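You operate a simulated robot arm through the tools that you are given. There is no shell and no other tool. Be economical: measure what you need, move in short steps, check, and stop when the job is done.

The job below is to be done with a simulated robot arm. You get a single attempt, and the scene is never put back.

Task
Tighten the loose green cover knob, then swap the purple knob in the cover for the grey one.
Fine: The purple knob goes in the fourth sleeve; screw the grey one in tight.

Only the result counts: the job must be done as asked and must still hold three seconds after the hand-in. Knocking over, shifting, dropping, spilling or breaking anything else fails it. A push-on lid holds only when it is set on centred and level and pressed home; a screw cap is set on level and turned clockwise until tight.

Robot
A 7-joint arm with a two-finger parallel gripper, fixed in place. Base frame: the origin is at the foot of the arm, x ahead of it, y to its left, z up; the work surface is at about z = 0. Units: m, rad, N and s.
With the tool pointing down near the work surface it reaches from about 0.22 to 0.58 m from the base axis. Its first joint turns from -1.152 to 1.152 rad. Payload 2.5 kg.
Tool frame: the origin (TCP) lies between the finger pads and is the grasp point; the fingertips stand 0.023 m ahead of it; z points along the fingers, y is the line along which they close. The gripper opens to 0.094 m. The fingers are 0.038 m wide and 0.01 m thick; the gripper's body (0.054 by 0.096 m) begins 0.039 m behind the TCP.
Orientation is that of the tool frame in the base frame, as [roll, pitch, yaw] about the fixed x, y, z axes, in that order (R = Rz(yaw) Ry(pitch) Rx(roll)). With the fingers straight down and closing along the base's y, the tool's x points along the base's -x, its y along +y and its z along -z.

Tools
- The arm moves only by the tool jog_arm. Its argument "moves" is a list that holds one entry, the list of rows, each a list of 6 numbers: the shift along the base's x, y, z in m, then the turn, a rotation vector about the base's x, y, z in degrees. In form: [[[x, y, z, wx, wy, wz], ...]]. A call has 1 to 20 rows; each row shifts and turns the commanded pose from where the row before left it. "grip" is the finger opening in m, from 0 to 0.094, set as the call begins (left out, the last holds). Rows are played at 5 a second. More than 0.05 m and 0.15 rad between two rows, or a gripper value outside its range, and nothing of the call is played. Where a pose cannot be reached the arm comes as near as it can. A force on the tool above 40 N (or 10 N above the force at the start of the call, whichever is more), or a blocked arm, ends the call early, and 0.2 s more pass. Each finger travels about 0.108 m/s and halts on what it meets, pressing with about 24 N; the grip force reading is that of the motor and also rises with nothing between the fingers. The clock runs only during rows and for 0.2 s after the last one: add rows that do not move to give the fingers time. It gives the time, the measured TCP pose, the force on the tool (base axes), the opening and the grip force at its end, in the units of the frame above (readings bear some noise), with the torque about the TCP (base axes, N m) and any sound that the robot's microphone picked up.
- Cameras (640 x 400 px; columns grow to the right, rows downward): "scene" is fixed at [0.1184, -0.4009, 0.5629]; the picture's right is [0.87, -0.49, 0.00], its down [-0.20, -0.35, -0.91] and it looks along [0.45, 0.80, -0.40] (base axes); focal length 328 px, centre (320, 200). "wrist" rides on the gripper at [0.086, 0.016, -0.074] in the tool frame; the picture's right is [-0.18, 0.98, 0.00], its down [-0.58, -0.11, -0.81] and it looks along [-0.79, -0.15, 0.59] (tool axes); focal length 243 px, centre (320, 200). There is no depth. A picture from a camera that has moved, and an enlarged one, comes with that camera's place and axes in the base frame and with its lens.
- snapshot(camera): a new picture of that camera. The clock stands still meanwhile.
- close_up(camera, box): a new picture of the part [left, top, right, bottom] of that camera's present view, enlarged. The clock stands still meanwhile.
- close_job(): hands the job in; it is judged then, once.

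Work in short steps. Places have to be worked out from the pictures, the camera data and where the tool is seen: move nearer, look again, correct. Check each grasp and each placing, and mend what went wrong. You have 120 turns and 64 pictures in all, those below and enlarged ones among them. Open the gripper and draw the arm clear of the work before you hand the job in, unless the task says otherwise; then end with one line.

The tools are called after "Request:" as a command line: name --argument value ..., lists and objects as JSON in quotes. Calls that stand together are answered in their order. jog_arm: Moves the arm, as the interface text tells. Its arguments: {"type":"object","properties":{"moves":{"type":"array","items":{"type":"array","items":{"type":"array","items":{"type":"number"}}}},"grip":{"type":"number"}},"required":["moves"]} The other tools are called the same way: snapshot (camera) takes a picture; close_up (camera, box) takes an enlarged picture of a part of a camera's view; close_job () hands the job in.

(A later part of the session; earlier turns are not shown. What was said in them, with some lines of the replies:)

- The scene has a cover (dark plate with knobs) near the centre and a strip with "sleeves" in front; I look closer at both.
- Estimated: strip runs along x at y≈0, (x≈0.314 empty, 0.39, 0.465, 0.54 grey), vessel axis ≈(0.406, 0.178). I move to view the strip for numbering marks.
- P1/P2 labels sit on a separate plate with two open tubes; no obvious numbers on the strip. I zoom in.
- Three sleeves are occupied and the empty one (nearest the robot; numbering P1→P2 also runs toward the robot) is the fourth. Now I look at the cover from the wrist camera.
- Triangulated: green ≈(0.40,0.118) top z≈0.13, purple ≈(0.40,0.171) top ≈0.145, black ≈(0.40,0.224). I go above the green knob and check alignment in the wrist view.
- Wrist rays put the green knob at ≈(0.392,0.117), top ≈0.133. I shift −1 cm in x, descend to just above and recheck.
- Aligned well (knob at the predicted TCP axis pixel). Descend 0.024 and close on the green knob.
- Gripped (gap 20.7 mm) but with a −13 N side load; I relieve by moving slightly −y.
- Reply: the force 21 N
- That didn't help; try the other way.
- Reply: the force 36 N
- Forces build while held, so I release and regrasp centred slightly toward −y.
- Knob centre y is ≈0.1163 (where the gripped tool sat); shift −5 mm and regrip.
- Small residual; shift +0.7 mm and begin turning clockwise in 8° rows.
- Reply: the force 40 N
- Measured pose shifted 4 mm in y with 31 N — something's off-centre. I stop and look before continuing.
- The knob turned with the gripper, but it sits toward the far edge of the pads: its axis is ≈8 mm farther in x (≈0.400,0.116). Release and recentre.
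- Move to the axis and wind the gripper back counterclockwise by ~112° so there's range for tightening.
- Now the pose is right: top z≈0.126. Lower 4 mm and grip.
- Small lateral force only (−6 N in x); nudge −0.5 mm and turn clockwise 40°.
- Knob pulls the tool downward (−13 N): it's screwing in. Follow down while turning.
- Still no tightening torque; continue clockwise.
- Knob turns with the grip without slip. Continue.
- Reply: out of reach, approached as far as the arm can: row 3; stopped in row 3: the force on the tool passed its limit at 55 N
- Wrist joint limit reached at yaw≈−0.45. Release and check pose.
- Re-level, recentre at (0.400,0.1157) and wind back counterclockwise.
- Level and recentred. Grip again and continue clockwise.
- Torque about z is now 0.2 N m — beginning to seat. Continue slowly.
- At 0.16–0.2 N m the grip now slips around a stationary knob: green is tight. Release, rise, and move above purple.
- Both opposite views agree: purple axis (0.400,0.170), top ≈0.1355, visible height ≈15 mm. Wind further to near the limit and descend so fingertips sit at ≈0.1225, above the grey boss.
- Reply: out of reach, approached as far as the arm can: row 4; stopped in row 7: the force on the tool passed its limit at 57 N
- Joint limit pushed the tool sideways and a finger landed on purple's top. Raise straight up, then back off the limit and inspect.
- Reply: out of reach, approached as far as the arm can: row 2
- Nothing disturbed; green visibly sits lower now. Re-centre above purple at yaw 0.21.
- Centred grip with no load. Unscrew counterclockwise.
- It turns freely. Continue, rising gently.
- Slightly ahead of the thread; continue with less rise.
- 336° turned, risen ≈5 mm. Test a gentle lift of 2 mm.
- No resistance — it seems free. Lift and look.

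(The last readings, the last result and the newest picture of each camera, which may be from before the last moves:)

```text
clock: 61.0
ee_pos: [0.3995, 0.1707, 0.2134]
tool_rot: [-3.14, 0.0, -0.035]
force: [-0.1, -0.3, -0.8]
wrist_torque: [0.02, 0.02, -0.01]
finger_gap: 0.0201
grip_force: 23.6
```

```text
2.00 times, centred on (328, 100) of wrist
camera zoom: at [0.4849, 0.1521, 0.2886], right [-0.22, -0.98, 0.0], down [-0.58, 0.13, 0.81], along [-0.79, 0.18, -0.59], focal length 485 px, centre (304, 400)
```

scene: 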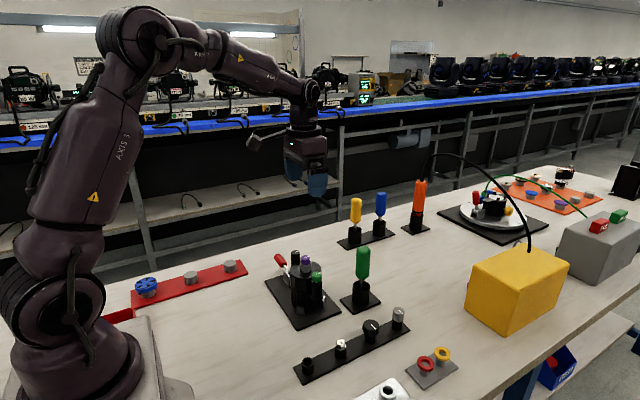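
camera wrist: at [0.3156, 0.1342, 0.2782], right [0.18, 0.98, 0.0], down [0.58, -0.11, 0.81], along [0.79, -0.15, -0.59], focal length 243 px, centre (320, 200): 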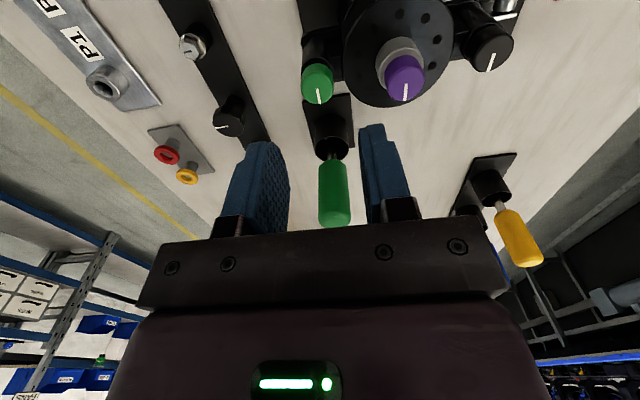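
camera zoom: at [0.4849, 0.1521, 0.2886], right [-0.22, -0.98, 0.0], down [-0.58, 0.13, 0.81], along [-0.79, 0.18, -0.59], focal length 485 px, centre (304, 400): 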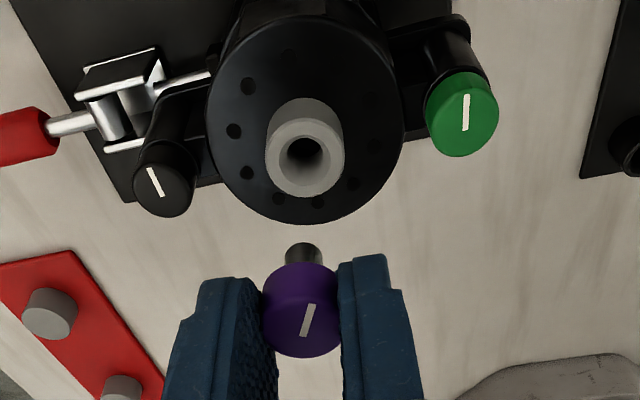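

Purple is out, with a short stem. Carry it above the empty sleeve (≈0.316, 0.001), turning back 90° on the way.

Request:
jog_arm --moves '[[[-0.0084, -0.017, 0, 0, 0, -8], [-0.0084, -0.017, 0, 0, 0, -8], [-0.0084, -0.017, 0, 0, 0, -8], [-0.0084, -0.017, 0, 0, 0, -8], [-0.0084, -0.017, 0, 0, 0, -8], [-0.0084, -0.017, 0, 0, 0, -8], [-0.0084, -0.017, 0, 0, 0, -8], [-0.0084, -0.017, 0, 0, 0, -8], [-0.0084, -0.017, 0, 0, 0, -8], [-0.0084, -0.017, 0, 0, 0, -8], [0, 0, -0.02, 0, 0, -8], [0, 0, -0.02, 0, 0, 0], [0, 0, 0, 0, 0, 0]]]'

Request:
close_up --camera "wrist" --box '[200, 0, 456, 200]'

```text
clock: 63.8
ee_pos: [0.3154, -0.0008, 0.1722]
tool_rot: [3.142, 0.0, -1.57]
force: [0.8, -0.4, -0.4]
wrist_torque: [-0.03, -0.04, 0.02]
finger_gap: 0.0203
grip_force: 23.7
```

```text
2.00 times, centred on (328, 100) of wrist
camera zoom: at [0.2987, -0.0867, 0.2477], right [-0.98, 0.18, 0.0], down [0.11, 0.58, 0.81], along [0.15, 0.79, -0.59], focal length 485 px, centre (304, 400)
```

zoom: 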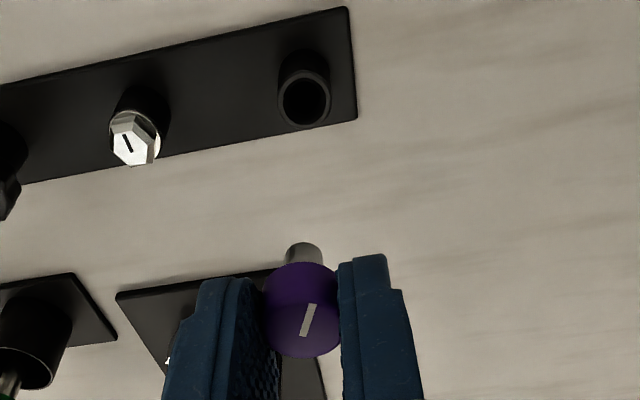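

Sleeve rim ≈(0.3143,−0.004), z≈0.04. Adjust and lower to z≈0.095, then look again.

Request:
jog_arm --moves '[[[-0.001, -0.003, -0.025, 0, 0, 0], [0, 0, -0.025, 0, 0, 0], [0, 0, -0.022, 0, 0, 0], [0, 0, 0, 0, 0, 0]]]'

Request:
close_up --camera "wrist" --box '[220, 40, 476, 200]'

Request:
close_up --camera "scene" --box '[268, 310, 348, 390]'

```text
clock: 64.8
ee_pos: [0.3124, -0.0025, 0.1003]
tool_rot: [-3.141, 0.0, -1.573]
force: [0.0, 1.1, 0.7]
wrist_torque: [0.02, 0.01, 0.0]
finger_gap: 0.02
grip_force: 24.2
```

```text
2.50 times, centred on (348, 120) of wrist
camera zoom: at [0.2955, -0.0877, 0.1755], right [-0.98, 0.18, 0.0], down [0.11, 0.58, 0.81], along [0.15, 0.79, -0.59], focal length 606 px, centre (250, 400)
```

zoom: 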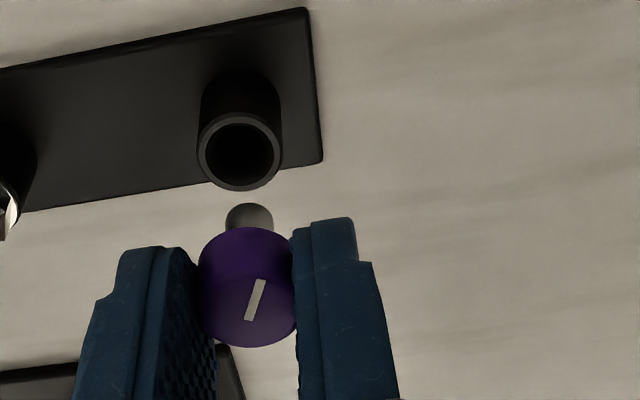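

```text
5.00 times, centred on (308, 350) of scene
camera zoom: at [0.1184, -0.4009, 0.5629], right [0.87, -0.49, 0.0], down [-0.2, -0.35, -0.91], along [0.45, 0.8, -0.4], focal length 1640 px, centre (380, -550)
```

zoom: 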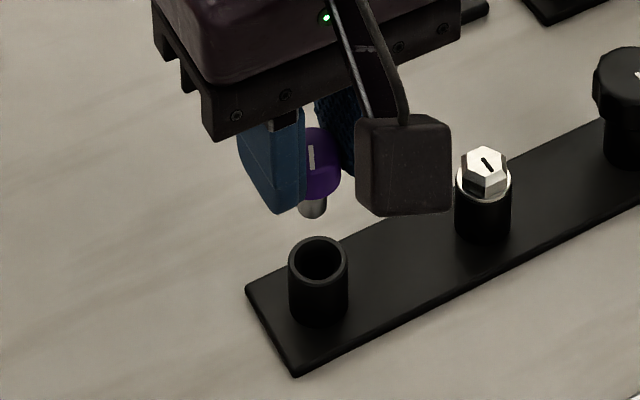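

Bore ≈18 mm, stem ≈10 mm. To remove camera bias along the viewing direction I rotate 90° and view from −x for the y coordinate.

Request:
jog_arm --moves '[[[0, 0, 0, 0, 0, -8], [0, 0, 0, 0, 0, -8], [0, 0, 0, 0, 0, -8], [0, 0, 0, 0, 0, -8], [0, 0, 0, 0, 0, -8], [0, 0, 0, 0, 0, -8], [0, 0, 0, 0, 0, -8], [0, 0, 0, 0, 0, -8], [0, 0, 0, 0, 0, -8], [0, 0, 0, 0, 0, -8], [0, 0, 0, 0, 0, -8], [0, 0, 0, 0, 0, -2], [0, 0, 0, 0, 0, 0]]]'

Request:
close_up --camera "wrist" --box '[220, 40, 476, 200]'

```text
clock: 67.6
ee_pos: [0.313, -0.0017, 0.1001]
tool_rot: [3.141, -0.002, 3.14]
force: [0.3, -0.3, -0.3]
wrist_torque: [0.0, -0.04, -0.05]
finger_gap: 0.0203
grip_force: 24.0
```

```text
2.50 times, centred on (348, 120) of wrist
camera zoom: at [0.2276, 0.0145, 0.176], right [0.19, 0.98, 0.0], down [0.58, -0.11, 0.81], along [0.79, -0.15, -0.59], focal length 606 px, centre (250, 400)
```

zoom: 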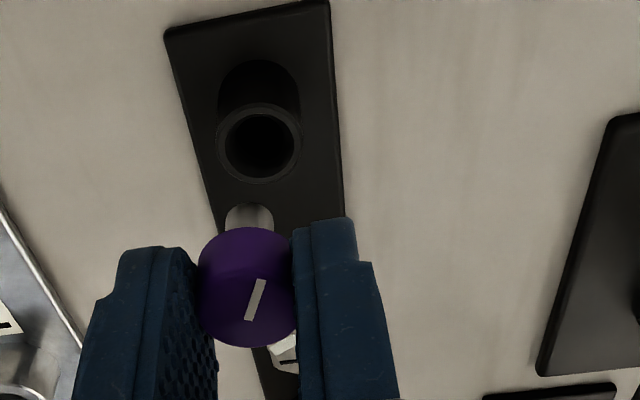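

Combined estimate: sleeve axis (0.315, 0.000). Shift +2 mm/+2 mm and lower carefully.

Request:
jog_arm --moves '[[[0.002, 0.002, 0, 0, 0, 0], [0, 0, -0.01, 0, 0, 0], [0, 0, -0.01, 0, 0, 0], [0, 0, 0, 0, 0, 0]]]'

Request:
close_up --camera "scene" --box '[268, 310, 348, 390]'

Request:
close_up --camera "wrist" --box '[220, 40, 476, 200]'

```text
clock: 68.6
ee_pos: [0.3158, 0.0001, 0.0803]
tool_rot: [3.141, 0.002, 3.14]
force: [-0.5, 0.5, -0.8]
wrist_torque: [0.01, -0.06, -0.01]
finger_gap: 0.0201
grip_force: 24.4
```

```text
5.00 times, centred on (308, 350) of scene
camera zoom: at [0.1184, -0.4009, 0.5629], right [0.87, -0.49, 0.0], down [-0.2, -0.35, -0.91], along [0.45, 0.8, -0.4], focal length 1640 px, centre (380, -550)
```

zoom: 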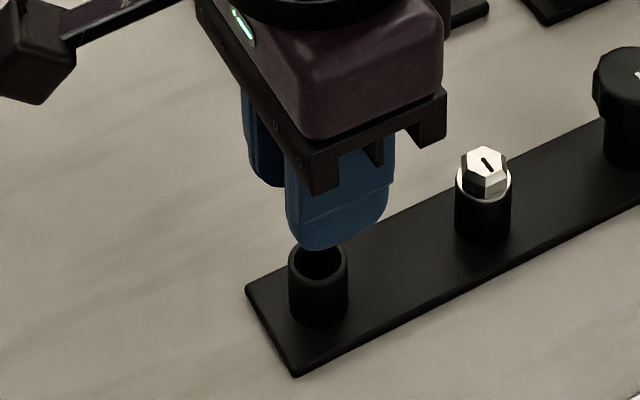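

```text
2.50 times, centred on (348, 120) of wrist
camera zoom: at [0.2292, 0.0171, 0.1561], right [0.18, 0.98, 0.0], down [0.58, -0.11, 0.81], along [0.79, -0.15, -0.59], focal length 606 px, centre (250, 400)
```

zoom: 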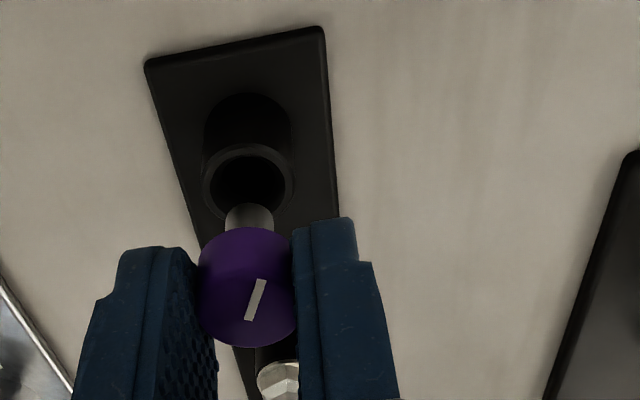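

Known bias (+8 mm along view) confirms alignment at x≈0.315. Lower in small steps watching force.

Request:
jog_arm --moves '[[[-0.0005, 0, -0.004, 0, 0, 0], [0, 0, -0.004, 0, 0, 0], [0, 0, 0, 0, 0, 0]]]'

Request:
close_up --camera "wrist" --box '[220, 60, 412, 180]'

```text
clock: 69.4
ee_pos: [0.3153, 0.0004, 0.0728]
tool_rot: [-3.141, 0.0, 3.141]
force: [0.1, 0.0, -0.2]
wrist_torque: [0.05, 0.01, -0.01]
finger_gap: 0.0203
grip_force: 24.4
```

```text
3.33 times, centred on (316, 120) of wrist
camera zoom: at [0.2288, 0.017, 0.148], right [0.18, 0.98, 0.0], down [0.58, -0.11, 0.81], along [0.79, -0.15, -0.59], focal length 809 px, centre (333, 467)
```

zoom: 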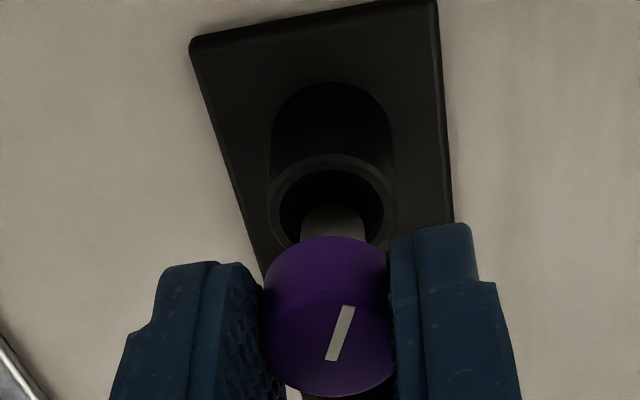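

Request:
jog_arm --moves '[[[0, 0, -0.003, 0, 0, 0], [0, 0, -0.002, 0, 0, 0], [0, 0, 0, 0, 0, 0]]]'

Request:
jog_arm --moves '[[[0, 0, -0.0015, 0, 0, 0], [0, 0, 0, 0, 0, 0]]]'

Request:
close_up --camera "wrist" --box '[220, 60, 412, 180]'

```text
clock: 70.2
ee_pos: [0.316, 0.0001, 0.0672]
tool_rot: [-3.142, -0.002, 3.141]
force: [0.2, -0.1, -0.1]
wrist_torque: [-0.01, 0.0, -0.02]
finger_gap: 0.0201
grip_force: 23.7
```

```text
clock: 70.8
ee_pos: [0.3158, -0.0004, 0.0651]
tool_rot: [-3.14, -0.001, -3.142]
force: [0.3, -0.2, -0.5]
wrist_torque: [0.01, -0.04, -0.03]
finger_gap: 0.0202
grip_force: 24.2
```

```text
3.33 times, centred on (316, 120) of wrist
camera zoom: at [0.2293, 0.0167, 0.1411], right [0.18, 0.98, 0.0], down [0.58, -0.11, 0.81], along [0.79, -0.15, -0.59], focal length 809 px, centre (333, 467)
```

zoom: 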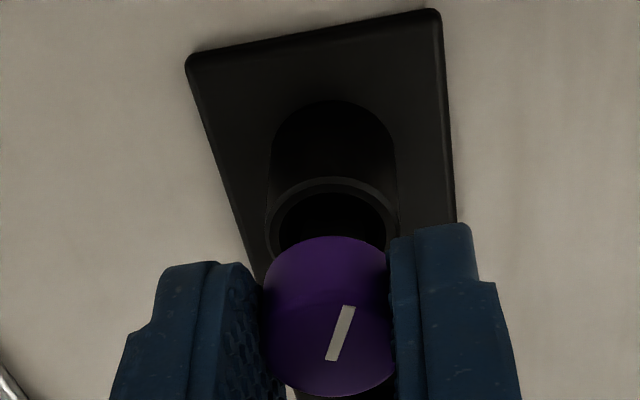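

Everything is consistent with a rim height of ≈0.028 rather than 0.04, at (0.315,0.000). Continue lowering to contact.

Request:
jog_arm --moves '[[[-0.0005, 0, -0.003, 0, 0, 0], [0, 0.0003, -0.003, 0, 0, 0], [0, 0, -0.003, 0, 0, 0], [0, 0, 0, 0, 0, 0]]]'

Request:
close_up --camera "wrist" --box '[220, 60, 412, 180]'

```text
clock: 71.8
ee_pos: [0.3163, -0.0007, 0.0569]
tool_rot: [3.141, 0.002, -3.141]
force: [-0.9, -0.2, 0.1]
wrist_torque: [0.0, 0.0, 0.01]
finger_gap: 0.0202
grip_force: 24.3
```

```text
3.33 times, centred on (316, 120) of wrist
camera zoom: at [0.2284, 0.0166, 0.1324], right [0.18, 0.98, 0.0], down [0.58, -0.11, 0.81], along [0.79, -0.15, -0.59], focal length 809 px, centre (333, 467)
```

zoom: 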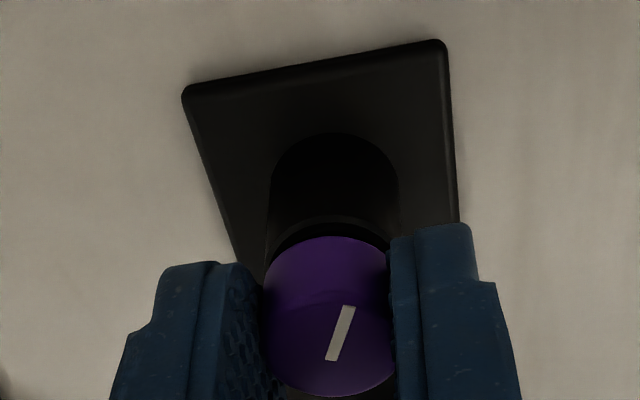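

Request:
jog_arm --moves '[[[0, 0, -0.002, 0, 0, 0], [0, 0, -0.0015, 0, 0, 0], [0, 0, 0, 0, 0, 0]]]'

Request:
jog_arm --moves '[[[0, 0, -0.001, 0, 0, 0], [0, 0, -0.001, 0, 0, 0], [0, 0, 0, 0, 0, 0]]]'

Request:
close_up --camera "wrist" --box '[220, 60, 412, 180]'

```text
clock: 72.6
ee_pos: [0.3149, 0.0006, 0.0526]
tool_rot: [3.141, 0.0, 3.14]
force: [-4.1, 0.1, 22.8]
wrist_torque: [-0.02, 0.06, 0.01]
finger_gap: 0.0203
grip_force: 23.9
```

```text
clock: 73.4
ee_pos: [0.3158, 0.0001, 0.0508]
tool_rot: [3.141, 0.003, -3.138]
force: [-0.3, 2.7, 22.9]
wrist_torque: [0.07, 0.03, 0.01]
finger_gap: 0.0203
grip_force: 23.9
```

```text
3.33 times, centred on (316, 120) of wrist
camera zoom: at [0.2286, 0.0165, 0.1272], right [0.18, 0.98, 0.0], down [0.58, -0.11, 0.81], along [0.79, -0.15, -0.59], focal length 809 px, centre (333, 467)
```

zoom: 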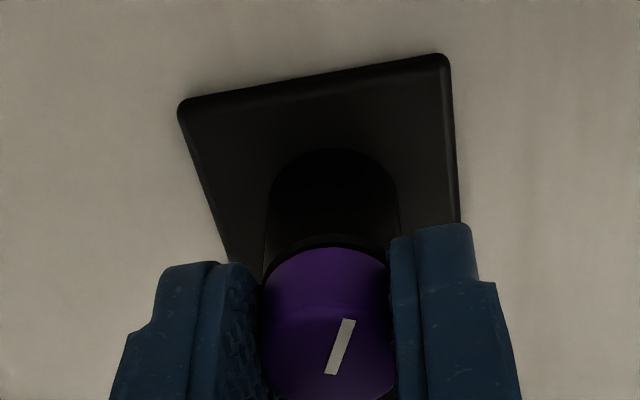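

Contact (23 N) and the knob is centred in the rim. Release and rise.

Request:
jog_arm --moves '[[[0, 0, 0.001, 0, 0, 0], [0, 0, 0, 0, 0, 0]]]'

Request:
jog_arm --moves '[[[0, 0, 0, 0, 0, 0], [0, 0, 0, 0, 0, 0], [0, 0, 0.01, 0, 0, 0], [0, 0, 0.02, 0, 0, 0], [0, 0, 0.04, 0, 0, 0], [0, 0, 0.04, 0, 0, 0], [0, 0, 0, 0, 0, 0]]]' --grip 0.034

Request:
close_up --camera "scene" --box '[280, 290, 430, 390]'

```text
clock: 74.0
ee_pos: [0.3146, 0.0003, 0.0518]
tool_rot: [3.141, 0.0, 3.142]
force: [5.2, 1.9, -2.8]
wrist_torque: [0.06, -0.21, -0.02]
finger_gap: 0.0204
grip_force: 24.3
```

```text
clock: 75.6
ee_pos: [0.315, -0.0003, 0.1622]
tool_rot: [-3.141, -0.001, 3.14]
force: [0.3, 0.4, 0.5]
wrist_torque: [0.01, -0.01, -0.03]
finger_gap: 0.034
grip_force: 0.2
```

```text
4.00 times, centred on (355, 340) of scene
camera zoom: at [0.1184, -0.4009, 0.5629], right [0.87, -0.49, 0.0], down [-0.2, -0.35, -0.91], along [0.45, 0.8, -0.4], focal length 1312 px, centre (180, -360)
```

zoom: 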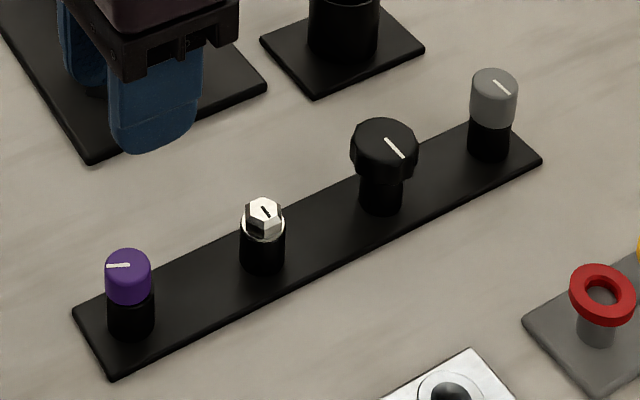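

Purple sits upright in its sleeve (labels on the bench read from the far side, making the empty one number four). Now go above the grey knob ≈(0.54, 0).

Request:
jog_arm --moves '[[[0.045, 0, -0.005, 0, 0, 0], [0.045, 0, -0.005, 0, 0, 0], [0.045, 0, -0.01, 0, 0, 0], [0.045, 0, -0.01, 0, 0, 0], [0.044, 0, -0.01, 0, 0, 0], [0, 0, 0, 0, 0, 0]]]' --grip 0.042

Request:
close_up --camera "wrist" --box '[220, 40, 476, 200]'

Request:
close_up --camera "scene" --box '[350, 270, 446, 330]'

```text
clock: 77.0
ee_pos: [0.54, 0.0006, 0.1202]
tool_rot: [3.141, -0.002, 3.142]
force: [-0.3, 1.0, -0.8]
wrist_torque: [0.02, 0.01, 0.0]
finger_gap: 0.0419
grip_force: 0.1
```

```text
2.50 times, centred on (348, 120) of wrist
camera zoom: at [0.4534, 0.0175, 0.1962], right [0.18, 0.98, 0.0], down [0.58, -0.11, 0.8], along [0.79, -0.15, -0.59], focal length 606 px, centre (250, 400)
```

zoom: 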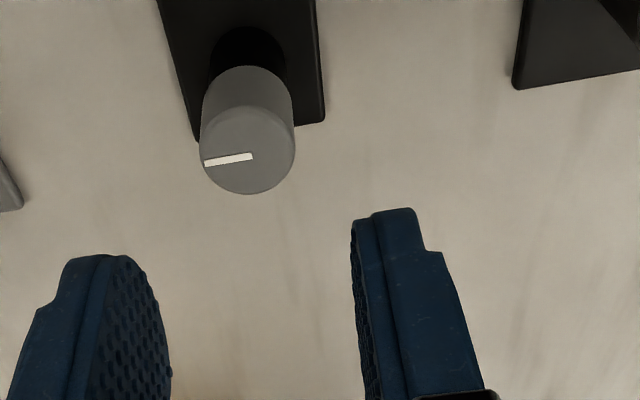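

```text
6.67 times, centred on (398, 300) of scene
camera zoom: at [0.1184, -0.4009, 0.5629], right [0.87, -0.49, 0.0], down [-0.2, -0.35, -0.91], along [0.45, 0.8, -0.4], focal length 2187 px, centre (-200, -467)
```

zoom: 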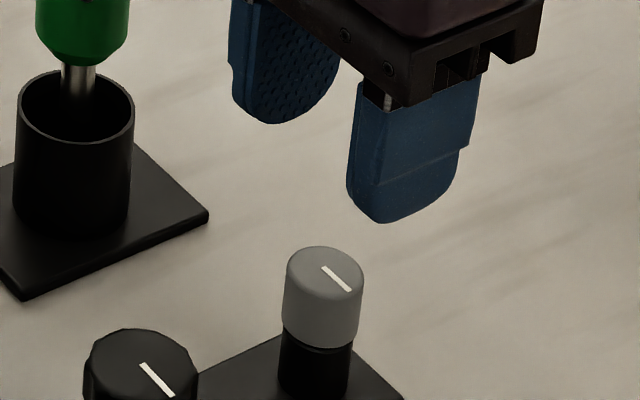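

Grey axis ≈(0.540,0.000), top ≈0.05. Descend to TCP z 0.055 and grip.

Request:
jog_arm --moves '[[[0, -0.0003, -0.02, 0, 0, 0], [0, 0, -0.02, 0, 0, 0], [0, 0, -0.015, 0, 0, 0], [0, 0, -0.01, 0, 0, 0], [0, 0, 0, 0, 0, 0]]]'

Request:
jog_arm --moves '[[[0, 0, 0, 0, 0, 0], [0, 0, 0, 0, 0, 0]]]' --grip 0.018

Request:
close_up --camera "wrist" --box '[220, 80, 476, 240]'

```text
clock: 78.2
ee_pos: [0.5394, -0.0014, 0.0558]
tool_rot: [3.14, 0.0, -3.142]
force: [-1.0, 0.2, -0.5]
wrist_torque: [-0.01, 0.03, -0.01]
finger_gap: 0.0419
grip_force: 0.1
```

```text
clock: 78.8
ee_pos: [0.5382, -0.0001, 0.0555]
tool_rot: [3.139, 0.001, -3.142]
force: [0.8, 4.8, 0.1]
wrist_torque: [0.1, -0.02, -0.02]
finger_gap: 0.0234
grip_force: 24.2
```

```text
2.50 times, centred on (348, 160) of wrist
camera zoom: at [0.4528, 0.0164, 0.1316], right [0.18, 0.98, 0.0], down [0.58, -0.11, 0.81], along [0.79, -0.15, -0.59], focal length 606 px, centre (250, 300)
```

zoom: 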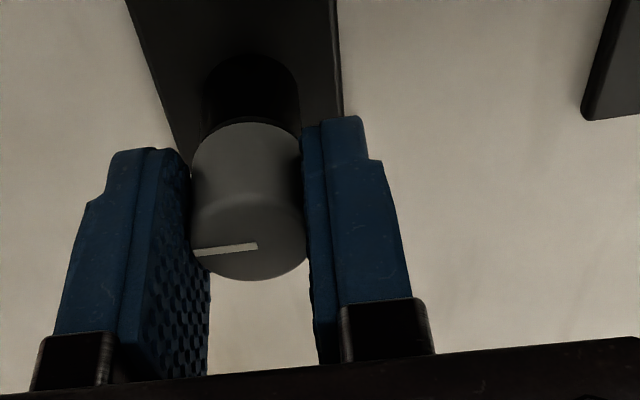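

Gripped (23.4 mm). Lift and carry to above the cover bore.

Request:
jog_arm --moves '[[[0, 0, 0.01, 0, 0, 0], [0, 0, 0.03, 0, 0, 0], [0, 0, 0.04, 0, 0, 0], [0, 0, 0.045, 0, 0, 0], [0, 0, 0.035, 0, 0, 0], [-0.045, 0, 0, 0, 0, 0], [-0.045, 0, 0, 0, 0, 0], [-0.045, 0.02, 0, 0, 0, 0], [0, 0.045, 0, 0, 0, 0], [0, 0.045, 0, 0, 0, 0], [0, 0.045, 0, 0, 0, 0], [-0.0035, 0.0155, 0, 0, 0, 0], [0, 0, 0, 0, 0, 0]]]'

Request:
close_up --camera "scene" --box '[240, 180, 400, 280]'

```text
clock: 81.6
ee_pos: [0.4018, 0.1708, 0.2177]
tool_rot: [3.141, -0.001, -3.142]
force: [0.9, -0.2, -0.6]
wrist_torque: [0.0, -0.01, -0.01]
finger_gap: 0.0235
grip_force: 24.7
```

```text
4.00 times, centred on (320, 230) of scene
camera zoom: at [0.1184, -0.4009, 0.5629], right [0.87, -0.49, 0.0], down [-0.2, -0.35, -0.91], along [0.45, 0.8, -0.4], focal length 1312 px, centre (320, 80)
```

zoom: 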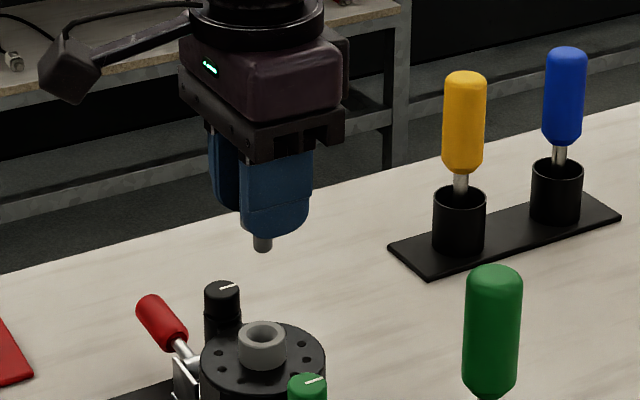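

Stem is centred under the gripper in the scene column. Rotate +160° above the bore to have tightening range.

Request:
jog_arm --moves '[[[-0.0012, -0.0006, 0, 0, 0, 8], [0, 0, 0, 0, 0, 8], [0, 0, 0, 0, 0, 8], [0, 0, 0, 0, 0, 8], [0, 0, 0, 0, 0, 8], [0, 0, 0, 0, 0, 8], [0, 0, 0, 0, 0, 8], [0, 0, 0, 0, 0, 8], [0, 0, 0, 0, 0, 8], [0, 0, 0, 0, 0, 8], [0, 0, 0, 0, 0, 8], [0, 0, 0, 0, 0, 8], [0, 0, 0, 0, 0, 8], [0, 0, 0, 0, 0, 8], [0, 0, 0, 0, 0, 8], [0, 0, 0, 0, 0, 8], [0, 0, 0, 0, 0, 8], [0, 0, 0, 0, 0, 8], [0, 0, 0, 0, 0, 8], [0, 0, 0, 0, 0, 8]]]'

Request:
jog_arm --moves '[[[0, 0, 0, 0, 0, 8], [0, 0, -0.015, 0, 0, 8], [0, 0, -0.015, 0, 0, 0], [0, 0, -0.01, 0, 0, 0], [0, 0, 0, 0, 0, 0]]]'

Request:
close_up --camera "scene" --box '[265, 210, 361, 270]'

Request:
close_up --camera "wrist" --box '[220, 40, 476, 200]'

```text
clock: 85.8
ee_pos: [0.3997, 0.1689, 0.2163]
tool_rot: [3.141, 0.0, -0.347]
force: [-0.9, 0.4, 0.2]
wrist_torque: [-0.03, -0.01, 0.04]
finger_gap: 0.0235
grip_force: 24.4
```

```text
clock: 87.0
ee_pos: [0.3988, 0.1699, 0.1775]
tool_rot: [-3.141, -0.001, -0.068]
force: [0.0, 0.3, 0.2]
wrist_torque: [0.01, 0.02, 0.01]
finger_gap: 0.0233
grip_force: 23.7
```

```text
6.67 times, centred on (313, 240) of scene
camera zoom: at [0.1184, -0.4009, 0.5629], right [0.87, -0.49, 0.0], down [-0.2, -0.35, -0.91], along [0.45, 0.8, -0.4], focal length 2187 px, centre (367, -67)
```

zoom: 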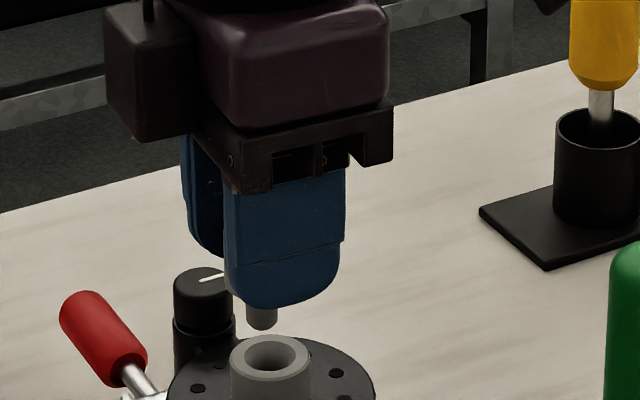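

```text
2.50 times, centred on (348, 120) of wrist
camera zoom: at [0.4834, 0.1491, 0.2525], right [-0.25, -0.97, 0.0], down [-0.57, 0.15, 0.81], along [-0.78, 0.2, -0.59], focal length 606 px, centre (250, 400)
```

zoom: 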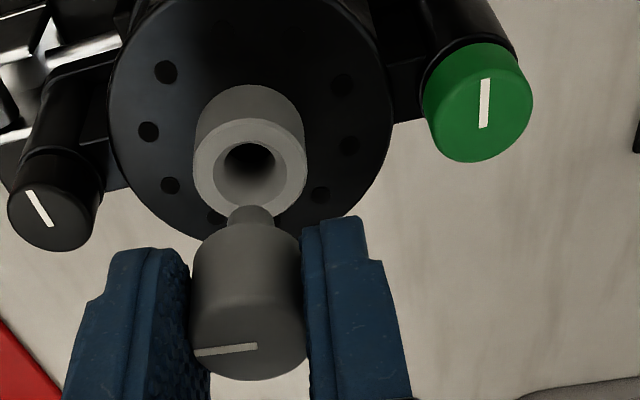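

Stem is ≈2.7 mm short in +x by scene column and aligned in wrist column. Correct and recheck closer.

Request:
jog_arm --moves '[[[0.0025, -0.0006, 0, 0, 0, 0], [0, 0, -0.006, 0, 0, 0], [0, 0, -0.006, 0, 0, 0], [0, 0, 0, 0, 0, 0], [0, 0, 0, 0, 0, 0]]]'

Request:
close_up --camera "scene" --box '[281, 228, 329, 258]'

Request:
close_up --camera "wrist" --box '[272, 70, 368, 130]'

```text
clock: 88.2
ee_pos: [0.4015, 0.1692, 0.1665]
tool_rot: [3.141, 0.0, -0.071]
force: [-0.5, -0.1, -0.2]
wrist_torque: [-0.04, 0.0, -0.01]
finger_gap: 0.0231
grip_force: 23.6
```

```text
13.33 times, centred on (305, 243) of scene
camera zoom: at [0.1184, -0.4009, 0.5629], right [0.87, -0.49, 0.0], down [-0.2, -0.35, -0.91], along [0.45, 0.8, -0.4], focal length 4374 px, centre (520, -373)
```

zoom: 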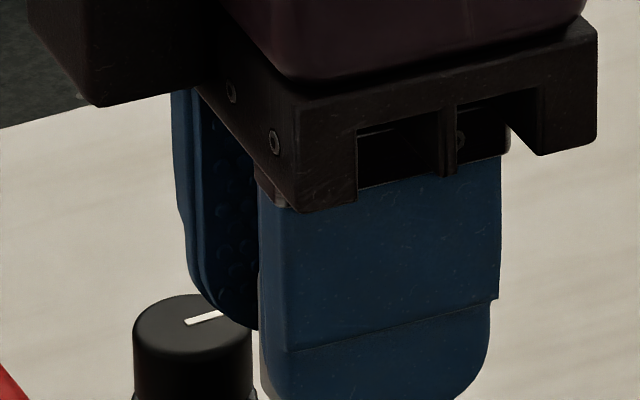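

```text
6.67 times, centred on (320, 100) of wrist
camera zoom: at [0.4868, 0.1473, 0.2414], right [-0.25, -0.97, 0.0], down [-0.57, 0.15, 0.81], along [-0.78, 0.2, -0.59], focal length 1618 px, centre (320, 867)
```

zoom: 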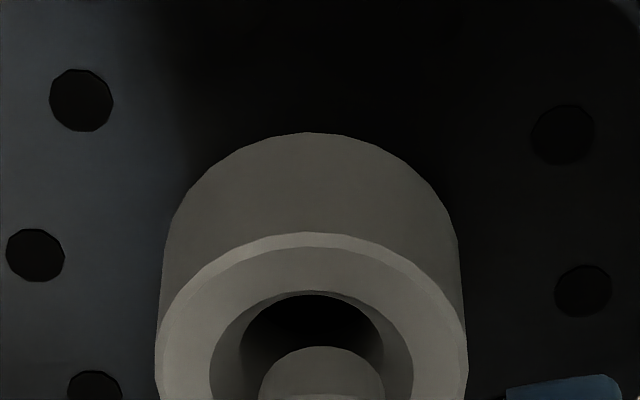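

Wrist view: stem ≈1 mm off to −y side; chamfered bore gives lead-in. Correct +1 mm y and check scene column.

Request:
jog_arm --moves '[[[0.0003, 0.001, 0, 0, 0, 0], [0, 0, 0, 0, 0, 0]]]'

Request:
close_up --camera "scene" --box '[281, 245, 329, 275]'

```text
clock: 88.8
ee_pos: [0.4025, 0.1696, 0.1663]
tool_rot: [-3.142, -0.001, -0.07]
force: [-0.3, -0.6, -0.3]
wrist_torque: [0.01, -0.02, 0.01]
finger_gap: 0.0236
grip_force: 24.2
```

```text
13.33 times, centred on (305, 260) of scene
camera zoom: at [0.1184, -0.4009, 0.5629], right [0.87, -0.49, 0.0], down [-0.2, -0.35, -0.91], along [0.45, 0.8, -0.4], focal length 4374 px, centre (520, -600)
```

zoom: 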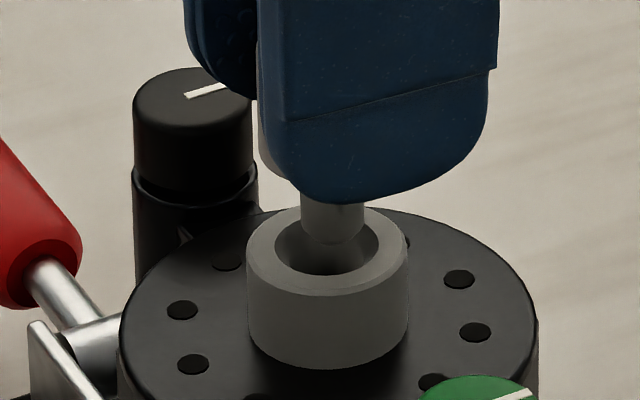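

Shift −1 mm in x and lower into the bore, watching force.

Request:
jog_arm --moves '[[[-0.001, 0.0002, 0, 0, 0, 0], [0, 0, -0.003, 0, 0, 0], [0, 0, -0.003, 0, 0, 0], [0, 0, -0.002, 0, 0, 0], [0, 0, 0, 0, 0, 0]]]'

Request:
close_up --camera "scene" --box '[281, 245, 329, 275]'

```text
clock: 90.0
ee_pos: [0.4005, 0.1689, 0.1575]
tool_rot: [-3.141, -0.002, -0.07]
force: [0.2, -0.1, 0.2]
wrist_torque: [0.01, -0.03, -0.01]
finger_gap: 0.0235
grip_force: 24.2
```

```text
13.33 times, centred on (305, 260) of scene
camera zoom: at [0.1184, -0.4009, 0.5629], right [0.87, -0.49, 0.0], down [-0.2, -0.35, -0.91], along [0.45, 0.8, -0.4], focal length 4374 px, centre (520, -600)
```

zoom: 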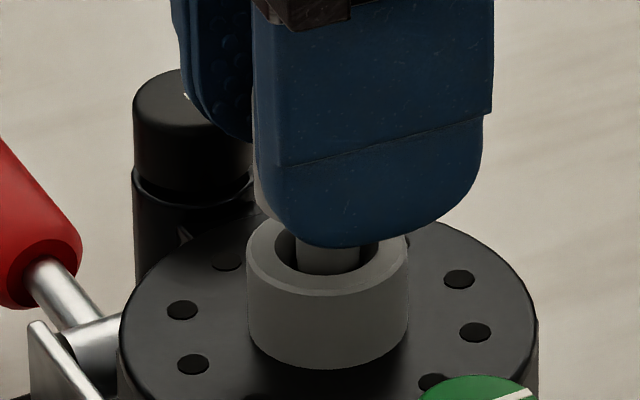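

Stem inside bore opening. Continue down slowly to thread contact.

Request:
jog_arm --moves '[[[0, 0.0004, -0.001, 0, 0, 0], [0, 0, -0.001, 0, 0, 0], [0, 0, -0.001, 0, 0, 0], [0, 0, 0, 0, 0, 0]]]'

```text
clock: 91.0
ee_pos: [0.4005, 0.1704, 0.1527]
tool_rot: [3.141, -0.001, -0.069]
force: [0.1, -0.1, 0.1]
wrist_torque: [0.02, 0.0, 0.01]
finger_gap: 0.0235
grip_force: 23.3
```

Request:
jog_arm --moves '[[[0, 0, -0.001, 0, 0, 0], [0, 0, -0.001, 0, 0, 0], [0, 0, 0, 0, 0, 0]]]'

```text
clock: 91.8
ee_pos: [0.4009, 0.17, 0.1509]
tool_rot: [3.14, -0.001, -0.069]
force: [0.4, -0.4, 1.5]
wrist_torque: [-0.06, -0.02, -0.02]
finger_gap: 0.0235
grip_force: 24.0
```

Slight contact appears (1.5 N). Begin turning clockwise with gentle down feed.

Request:
jog_arm --moves '[[[0, 0, -0.0007, 0, 0, 0], [0, 0, 0, 0, 0, -8], [0, 0, 0, 0, 0, -8], [0, 0, 0, 0, 0, -8], [0, 0, 0, 0, 0, -8]]]'

```text
clock: 93.0
ee_pos: [0.4016, 0.1702, 0.1516]
tool_rot: [3.14, 0.0, -0.63]
force: [-5.5, -3.6, 5.4]
wrist_torque: [-0.1, 0.15, 0.06]
finger_gap: 0.0234
grip_force: 23.7
```

Request:
jog_arm --moves '[[[-0.0003, 0, -0.0003, 0, 0, -8], [0, 0, 0, 0, 0, -8], [0, 0, -0.0002, 0, 0, -8], [0, 0, 0, 0, 0, -8], [0, 0, -0.0002, 0, 0, -8], [0, 0, 0, 0, 0, -8], [0, 0, -0.0002, 0, 0, -8], [0, 0, 0, 0, 0, -8]]]'

Request:
close_up --camera "scene" --box '[281, 245, 329, 275]'

```text
clock: 94.8
ee_pos: [0.4004, 0.1704, 0.1499]
tool_rot: [3.139, -0.005, -1.747]
force: [-14.2, -15.5, 7.5]
wrist_torque: [-0.43, 0.45, 0.06]
finger_gap: 0.0239
grip_force: 24.0
```

```text
13.33 times, centred on (305, 260) of scene
camera zoom: at [0.1184, -0.401, 0.5629], right [0.87, -0.49, 0.0], down [-0.2, -0.35, -0.91], along [0.45, 0.8, -0.4], focal length 4374 px, centre (520, -600)
```

zoom: 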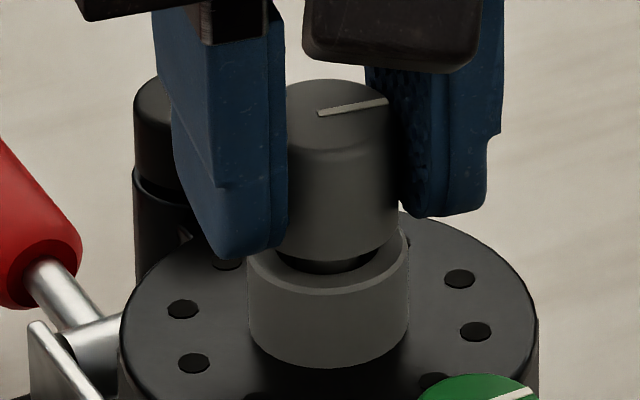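

Knob is centred on the boss; relieve lateral load (−x,−y ~1.2 mm) and continue clockwise.

Request:
jog_arm --moves '[[[-0.0012, -0.0013, 0, 0, 0, -8], [0, 0, -0.0001, 0, 0, -8], [0, 0, -0.0001, 0, 0, -8], [0, 0, -0.0001, 0, 0, -8], [0, 0, -0.0001, 0, 0, -8]]]'

```text
clock: 96.0
ee_pos: [0.3996, 0.1697, 0.1497]
tool_rot: [-3.14, 0.003, -2.445]
force: [-1.6, -0.2, -0.6]
wrist_torque: [0.0, 0.02, 0.02]
finger_gap: 0.0234
grip_force: 24.1
```

Forces are back near zero; continue.

Request:
jog_arm --moves '[[[0, 0, -0.0001, 0, 0, -8], [0, 0, -0.0001, 0, 0, -8], [0, 0, -0.0001, 0, 0, -8], [0, 0, -0.0001, 0, 0, -8], [0, 0, -0.0001, 0, 0, -8], [0, 0, -0.0001, 0, 0, -8], [0, 0, -0.0001, 0, 0, -8], [0, 0, -0.0001, 0, 0, -8]]]'

```text
clock: 97.8
ee_pos: [0.3992, 0.1696, 0.1506]
tool_rot: [3.139, -0.003, 2.721]
force: [-0.8, 10.5, 3.3]
wrist_torque: [0.27, 0.02, 0.05]
finger_gap: 0.0233
grip_force: 23.9
```

Request:
jog_arm --moves '[[[0, 0.0008, -0.0003, 0, 0, -8], [0, 0, -0.0002, 0, 0, -8], [0, 0, -0.0002, 0, 0, -8], [0, 0, -0.0002, 0, 0, -8], [0, 0, -0.0002, 0, 0, -8], [0, 0, -0.0002, 0, 0, -8]]]'

Request:
close_up --camera "scene" --box '[281, 245, 329, 275]'

```text
clock: 99.2
ee_pos: [0.3993, 0.1704, 0.1471]
tool_rot: [3.14, -0.001, 1.883]
force: [0.3, 10.2, 4.7]
wrist_torque: [0.22, -0.01, 0.03]
finger_gap: 0.0236
grip_force: 23.9
```

```text
13.33 times, centred on (305, 260) of scene
camera zoom: at [0.1184, -0.4009, 0.5629], right [0.87, -0.49, 0.0], down [-0.2, -0.35, -0.91], along [0.45, 0.8, -0.4], focal length 4374 px, centre (520, -600)
```

zoom: 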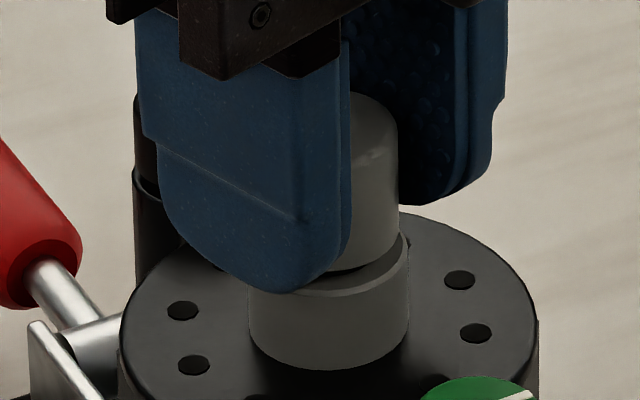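

Knob has descended ≈2.4 mm, level. Continue.

Request:
jog_arm --moves '[[[0, 0.0008, -0.0001, 0, 0, -8], [0, 0, -0.0001, 0, 0, -8], [0, 0, -0.0001, 0, 0, -8], [0, 0, -0.0001, 0, 0, -8], [0, 0, -0.0001, 0, 0, -8], [0, 0, -0.0001, 0, 0, -8]]]'

Request:
jog_arm --moves '[[[0, 0, -0.0001, 0, 0, -8], [0, 0, -0.0001, 0, 0, -8], [0, 0, -0.0001, 0, 0, -8], [0, 0, -0.0001, 0, 0, -8]]]'

```text
clock: 100.6
ee_pos: [0.4009, 0.1702, 0.1458]
tool_rot: [3.14, -0.002, 1.046]
force: [4.9, 1.8, 0.6]
wrist_torque: [0.02, -0.15, 0.0]
finger_gap: 0.0235
grip_force: 23.7
```

```text
clock: 101.6
ee_pos: [0.3988, 0.1703, 0.1473]
tool_rot: [3.139, -0.001, 0.486]
force: [8.7, 0.8, 0.0]
wrist_torque: [0.0, -0.16, 0.04]
finger_gap: 0.0236
grip_force: 24.4
```

Near the wrist limit; release, recentre and wind back counterclockwise ~288°.

Request:
jog_arm --moves '[[[0, 0, 0, 0, 0, 0], [0, 0, 0, 0, 0, 0], [0, 0, 0, 0, 0, 0]]]' --grip 0.036

Request:
close_up --camera "wrist" --box '[220, 80, 476, 240]'

```text
clock: 102.4
ee_pos: [0.3986, 0.17, 0.1471]
tool_rot: [3.142, 0.001, 0.489]
force: [0.1, 0.7, -0.2]
wrist_torque: [0.0, 0.02, 0.03]
finger_gap: 0.0363
grip_force: 0.0
```

```text
2.50 times, centred on (348, 160) of wrist
camera zoom: at [0.4826, 0.197, 0.2232], right [0.3, -0.95, 0.0], down [-0.57, -0.18, 0.81], along [-0.77, -0.24, -0.59], focal length 606 px, centre (250, 300)
```

zoom: 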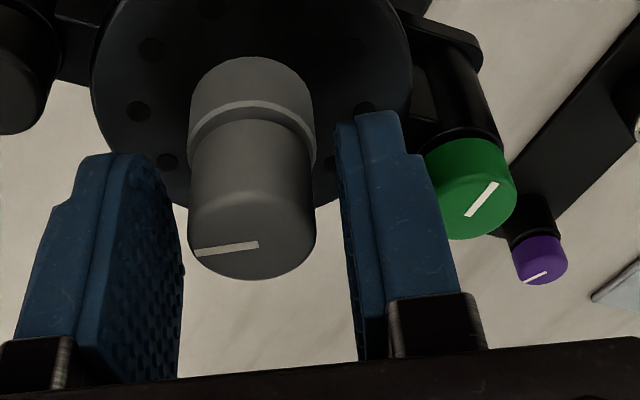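

Request:
jog_arm --moves '[[[0.0017, 0, -0.0005, 0, 0, 8], [0, 0, 0, 0, 0, 8], [0, 0, 0, 0, 0, 8], [0, 0, 0, 0, 0, 8], [0, 0, 0, 0, 0, 8], [0, 0, 0, 0, 0, 8], [0, 0, 0, 0, 0, 8], [0, 0, 0, 0, 0, 8], [0, 0, 0, 0, 0, 8], [0, 0, 0, 0, 0, 8], [0, 0, 0, 0, 0, 8], [0, 0, 0, 0, 0, 8], [0, 0, 0, 0, 0, 8], [0, 0, 0, 0, 0, 8], [0, 0, 0, 0, 0, 8], [0, 0, 0, 0, 0, 8], [0, 0, 0, 0, 0, 8], [0, 0, 0, 0, 0, 8]]]'

Request:
jog_arm --moves '[[[0, 0, 0, 0, 0, 8], [0, 0, 0, 0, 0, 8], [0, 0, 0, 0, 0, 8], [0, 0, 0, 0, 0, 8], [0, 0, 0, 0, 0, 8], [0, 0, 0, 0, 0, 8], [0, 0, 0, 0, 0, 8], [0, 0, 0, 0, 0, 8], [0, 0, 0, 0, 0, 8], [0, 0, 0, 0, 0, 8], [0, 0, 0, 0, 0, 8], [0, 0, 0, 0, 0, 8], [0, 0, 0, 0, 0, 8], [0, 0, 0, 0, 0, 8], [0, 0, 0, 0, 0, 8], [0, 0, 0, 0, 0, 8], [0, 0, 0, 0, 0, 0]]]'

Request:
jog_arm --moves '[[[0, 0, 0, 0, 0, 0], [0, 0, 0, 0, 0, 0], [0, 0, 0, 0, 0, 0]]]' --grip 0.018

```text
clock: 106.2
ee_pos: [0.4015, 0.1705, 0.1466]
tool_rot: [3.14, 0.001, 3.007]
force: [0.6, -0.3, 0.3]
wrist_torque: [-0.02, 0.0, -0.01]
finger_gap: 0.036
grip_force: 0.0
```

```text
clock: 109.8
ee_pos: [0.4016, 0.1706, 0.1471]
tool_rot: [3.141, 0.001, -1.043]
force: [0.0, 0.2, 0.5]
wrist_torque: [0.0, 0.05, 0.01]
finger_gap: 0.0362
grip_force: 0.1
```

```text
clock: 110.6
ee_pos: [0.4008, 0.1708, 0.1448]
tool_rot: [3.138, -0.001, -1.047]
force: [-8.7, -4.8, 2.0]
wrist_torque: [-0.09, 0.17, 0.01]
finger_gap: 0.0234
grip_force: 24.1
```

Gripped again; relieve ~0.7 mm and continue clockwise.

Request:
jog_arm --moves '[[[-0.0008, -0.0003, 0, 0, 0, -8], [0, 0, 0, 0, 0, -8], [0, 0, 0, 0, 0, -8], [0, 0, 0, 0, 0, -8], [0, 0, 0, 0, 0, -8]]]'

Request:
jog_arm --moves '[[[0, 0, 0, 0, 0, -8], [0, 0, 0, 0, 0, -8], [0, 0, 0, 0, 0, -8], [0, 0, 0, 0, 0, -8], [0, 0, 0, 0, 0, 0]]]'

```text
clock: 111.8
ee_pos: [0.3997, 0.17, 0.1465]
tool_rot: [3.141, -0.001, -1.746]
force: [-5.5, -4.8, -1.0]
wrist_torque: [-0.12, 0.12, 0.33]
finger_gap: 0.0235
grip_force: 24.3
```

```text
clock: 113.0
ee_pos: [0.4008, 0.1713, 0.1462]
tool_rot: [-3.141, 0.0, -2.306]
force: [-2.5, 1.6, -0.8]
wrist_torque: [0.06, 0.08, 0.2]
finger_gap: 0.0234
grip_force: 24.2
```

Torque rose to 0.33 then drops to 0.2: seated and slipping, as with the green. Verify visually while turning a bit more.

Request:
close_up --camera "wrist" --box '[220, 80, 476, 240]'

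Request:
jog_arm --moves '[[[0, 0, 0, 0, 0, -8], [0, 0, 0, 0, 0, -8], [0, 0, 0, 0, 0, -8], [0, 0, 0, 0, 0, 0]]]'

Request:
close_up --camera "wrist" --box '[220, 80, 476, 240]'

```text
2.50 times, centred on (348, 160) of wrist
camera zoom: at [0.3307, 0.1178, 0.2225], right [-0.61, 0.8, 0.0], down [0.47, 0.36, 0.81], along [0.64, 0.49, -0.59], focal length 606 px, centre (250, 300)
```

zoom: 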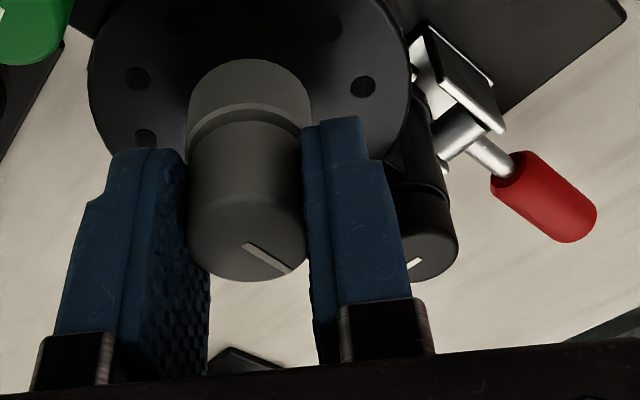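

```text
clock: 114.0
ee_pos: [0.4013, 0.1689, 0.147]
tool_rot: [3.141, 0.0, -2.725]
force: [-0.1, 1.7, -0.8]
wrist_torque: [0.04, -0.01, 0.22]
finger_gap: 0.0232
grip_force: 23.9
```

```text
2.50 times, centred on (348, 160) of wrist
camera zoom: at [0.3149, 0.1505, 0.2229], right [-0.23, 0.97, 0.0], down [0.58, 0.14, 0.81], along [0.78, 0.19, -0.59], focal length 606 px, centre (250, 300)
```

zoom: 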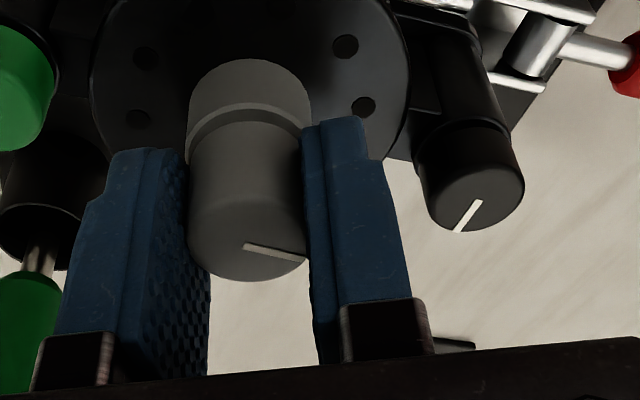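

The knob stays fixed while the grip slips: tight and seated. Release, rise and draw clear.

Request:
jog_arm --moves '[[[0, 0, 0, 0, 0, 0], [0, 0, 0, 0, 0, 0], [0, 0, 0, 0, 0, 0], [0, 0, 0.02, 0, 0, 0], [0, 0, 0.04, 0, 0, 0], [0, 0, 0.045, 0, 0, 0], [0, 0, 0.045, 0, 0, 0], [-0.04, 0, 0, 0, 0, 0], [-0.04, 0, 0, 0, 0, 0], [0, 0, 0, 0, 0, 0]]]' --grip 0.038

Request:
close_up --camera "scene" --box '[250, 230, 442, 390]'

```text
clock: 116.2
ee_pos: [0.3218, 0.1688, 0.2966]
tool_rot: [3.14, -0.003, -2.721]
force: [-0.3, -0.3, -0.4]
wrist_torque: [-0.01, -0.02, -0.01]
finger_gap: 0.0378
grip_force: 0.0
```

```text
2.50 times, centred on (346, 310) of scene
camera zoom: at [0.1184, -0.4009, 0.5629], right [0.87, -0.49, 0.0], down [-0.2, -0.35, -0.91], along [0.45, 0.8, -0.4], focal length 820 px, centre (255, -75)
```

zoom: 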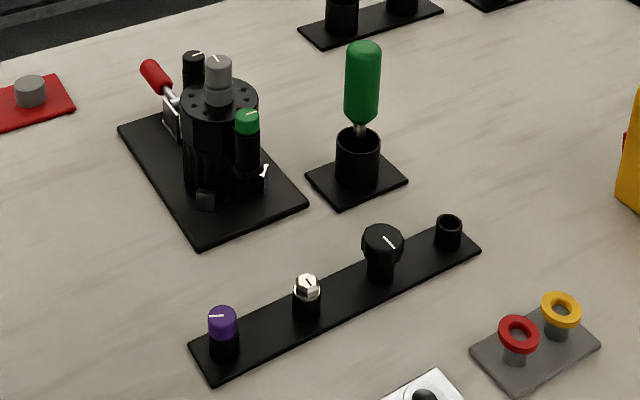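

Grey is seated in the cover, green is tight, purple is upright in its sleeve, nothing else has moved, and the arm is clear. Handing in.

Request:
close_job

```text
The job is handed in.
```

I tightened the green knob, screwed the grey knob tight into the cover, and put the purple knob in the sleeve nearest the robot. The sleeves aren't numbered, so I took that one, the only empty sleeve, as the fourth.
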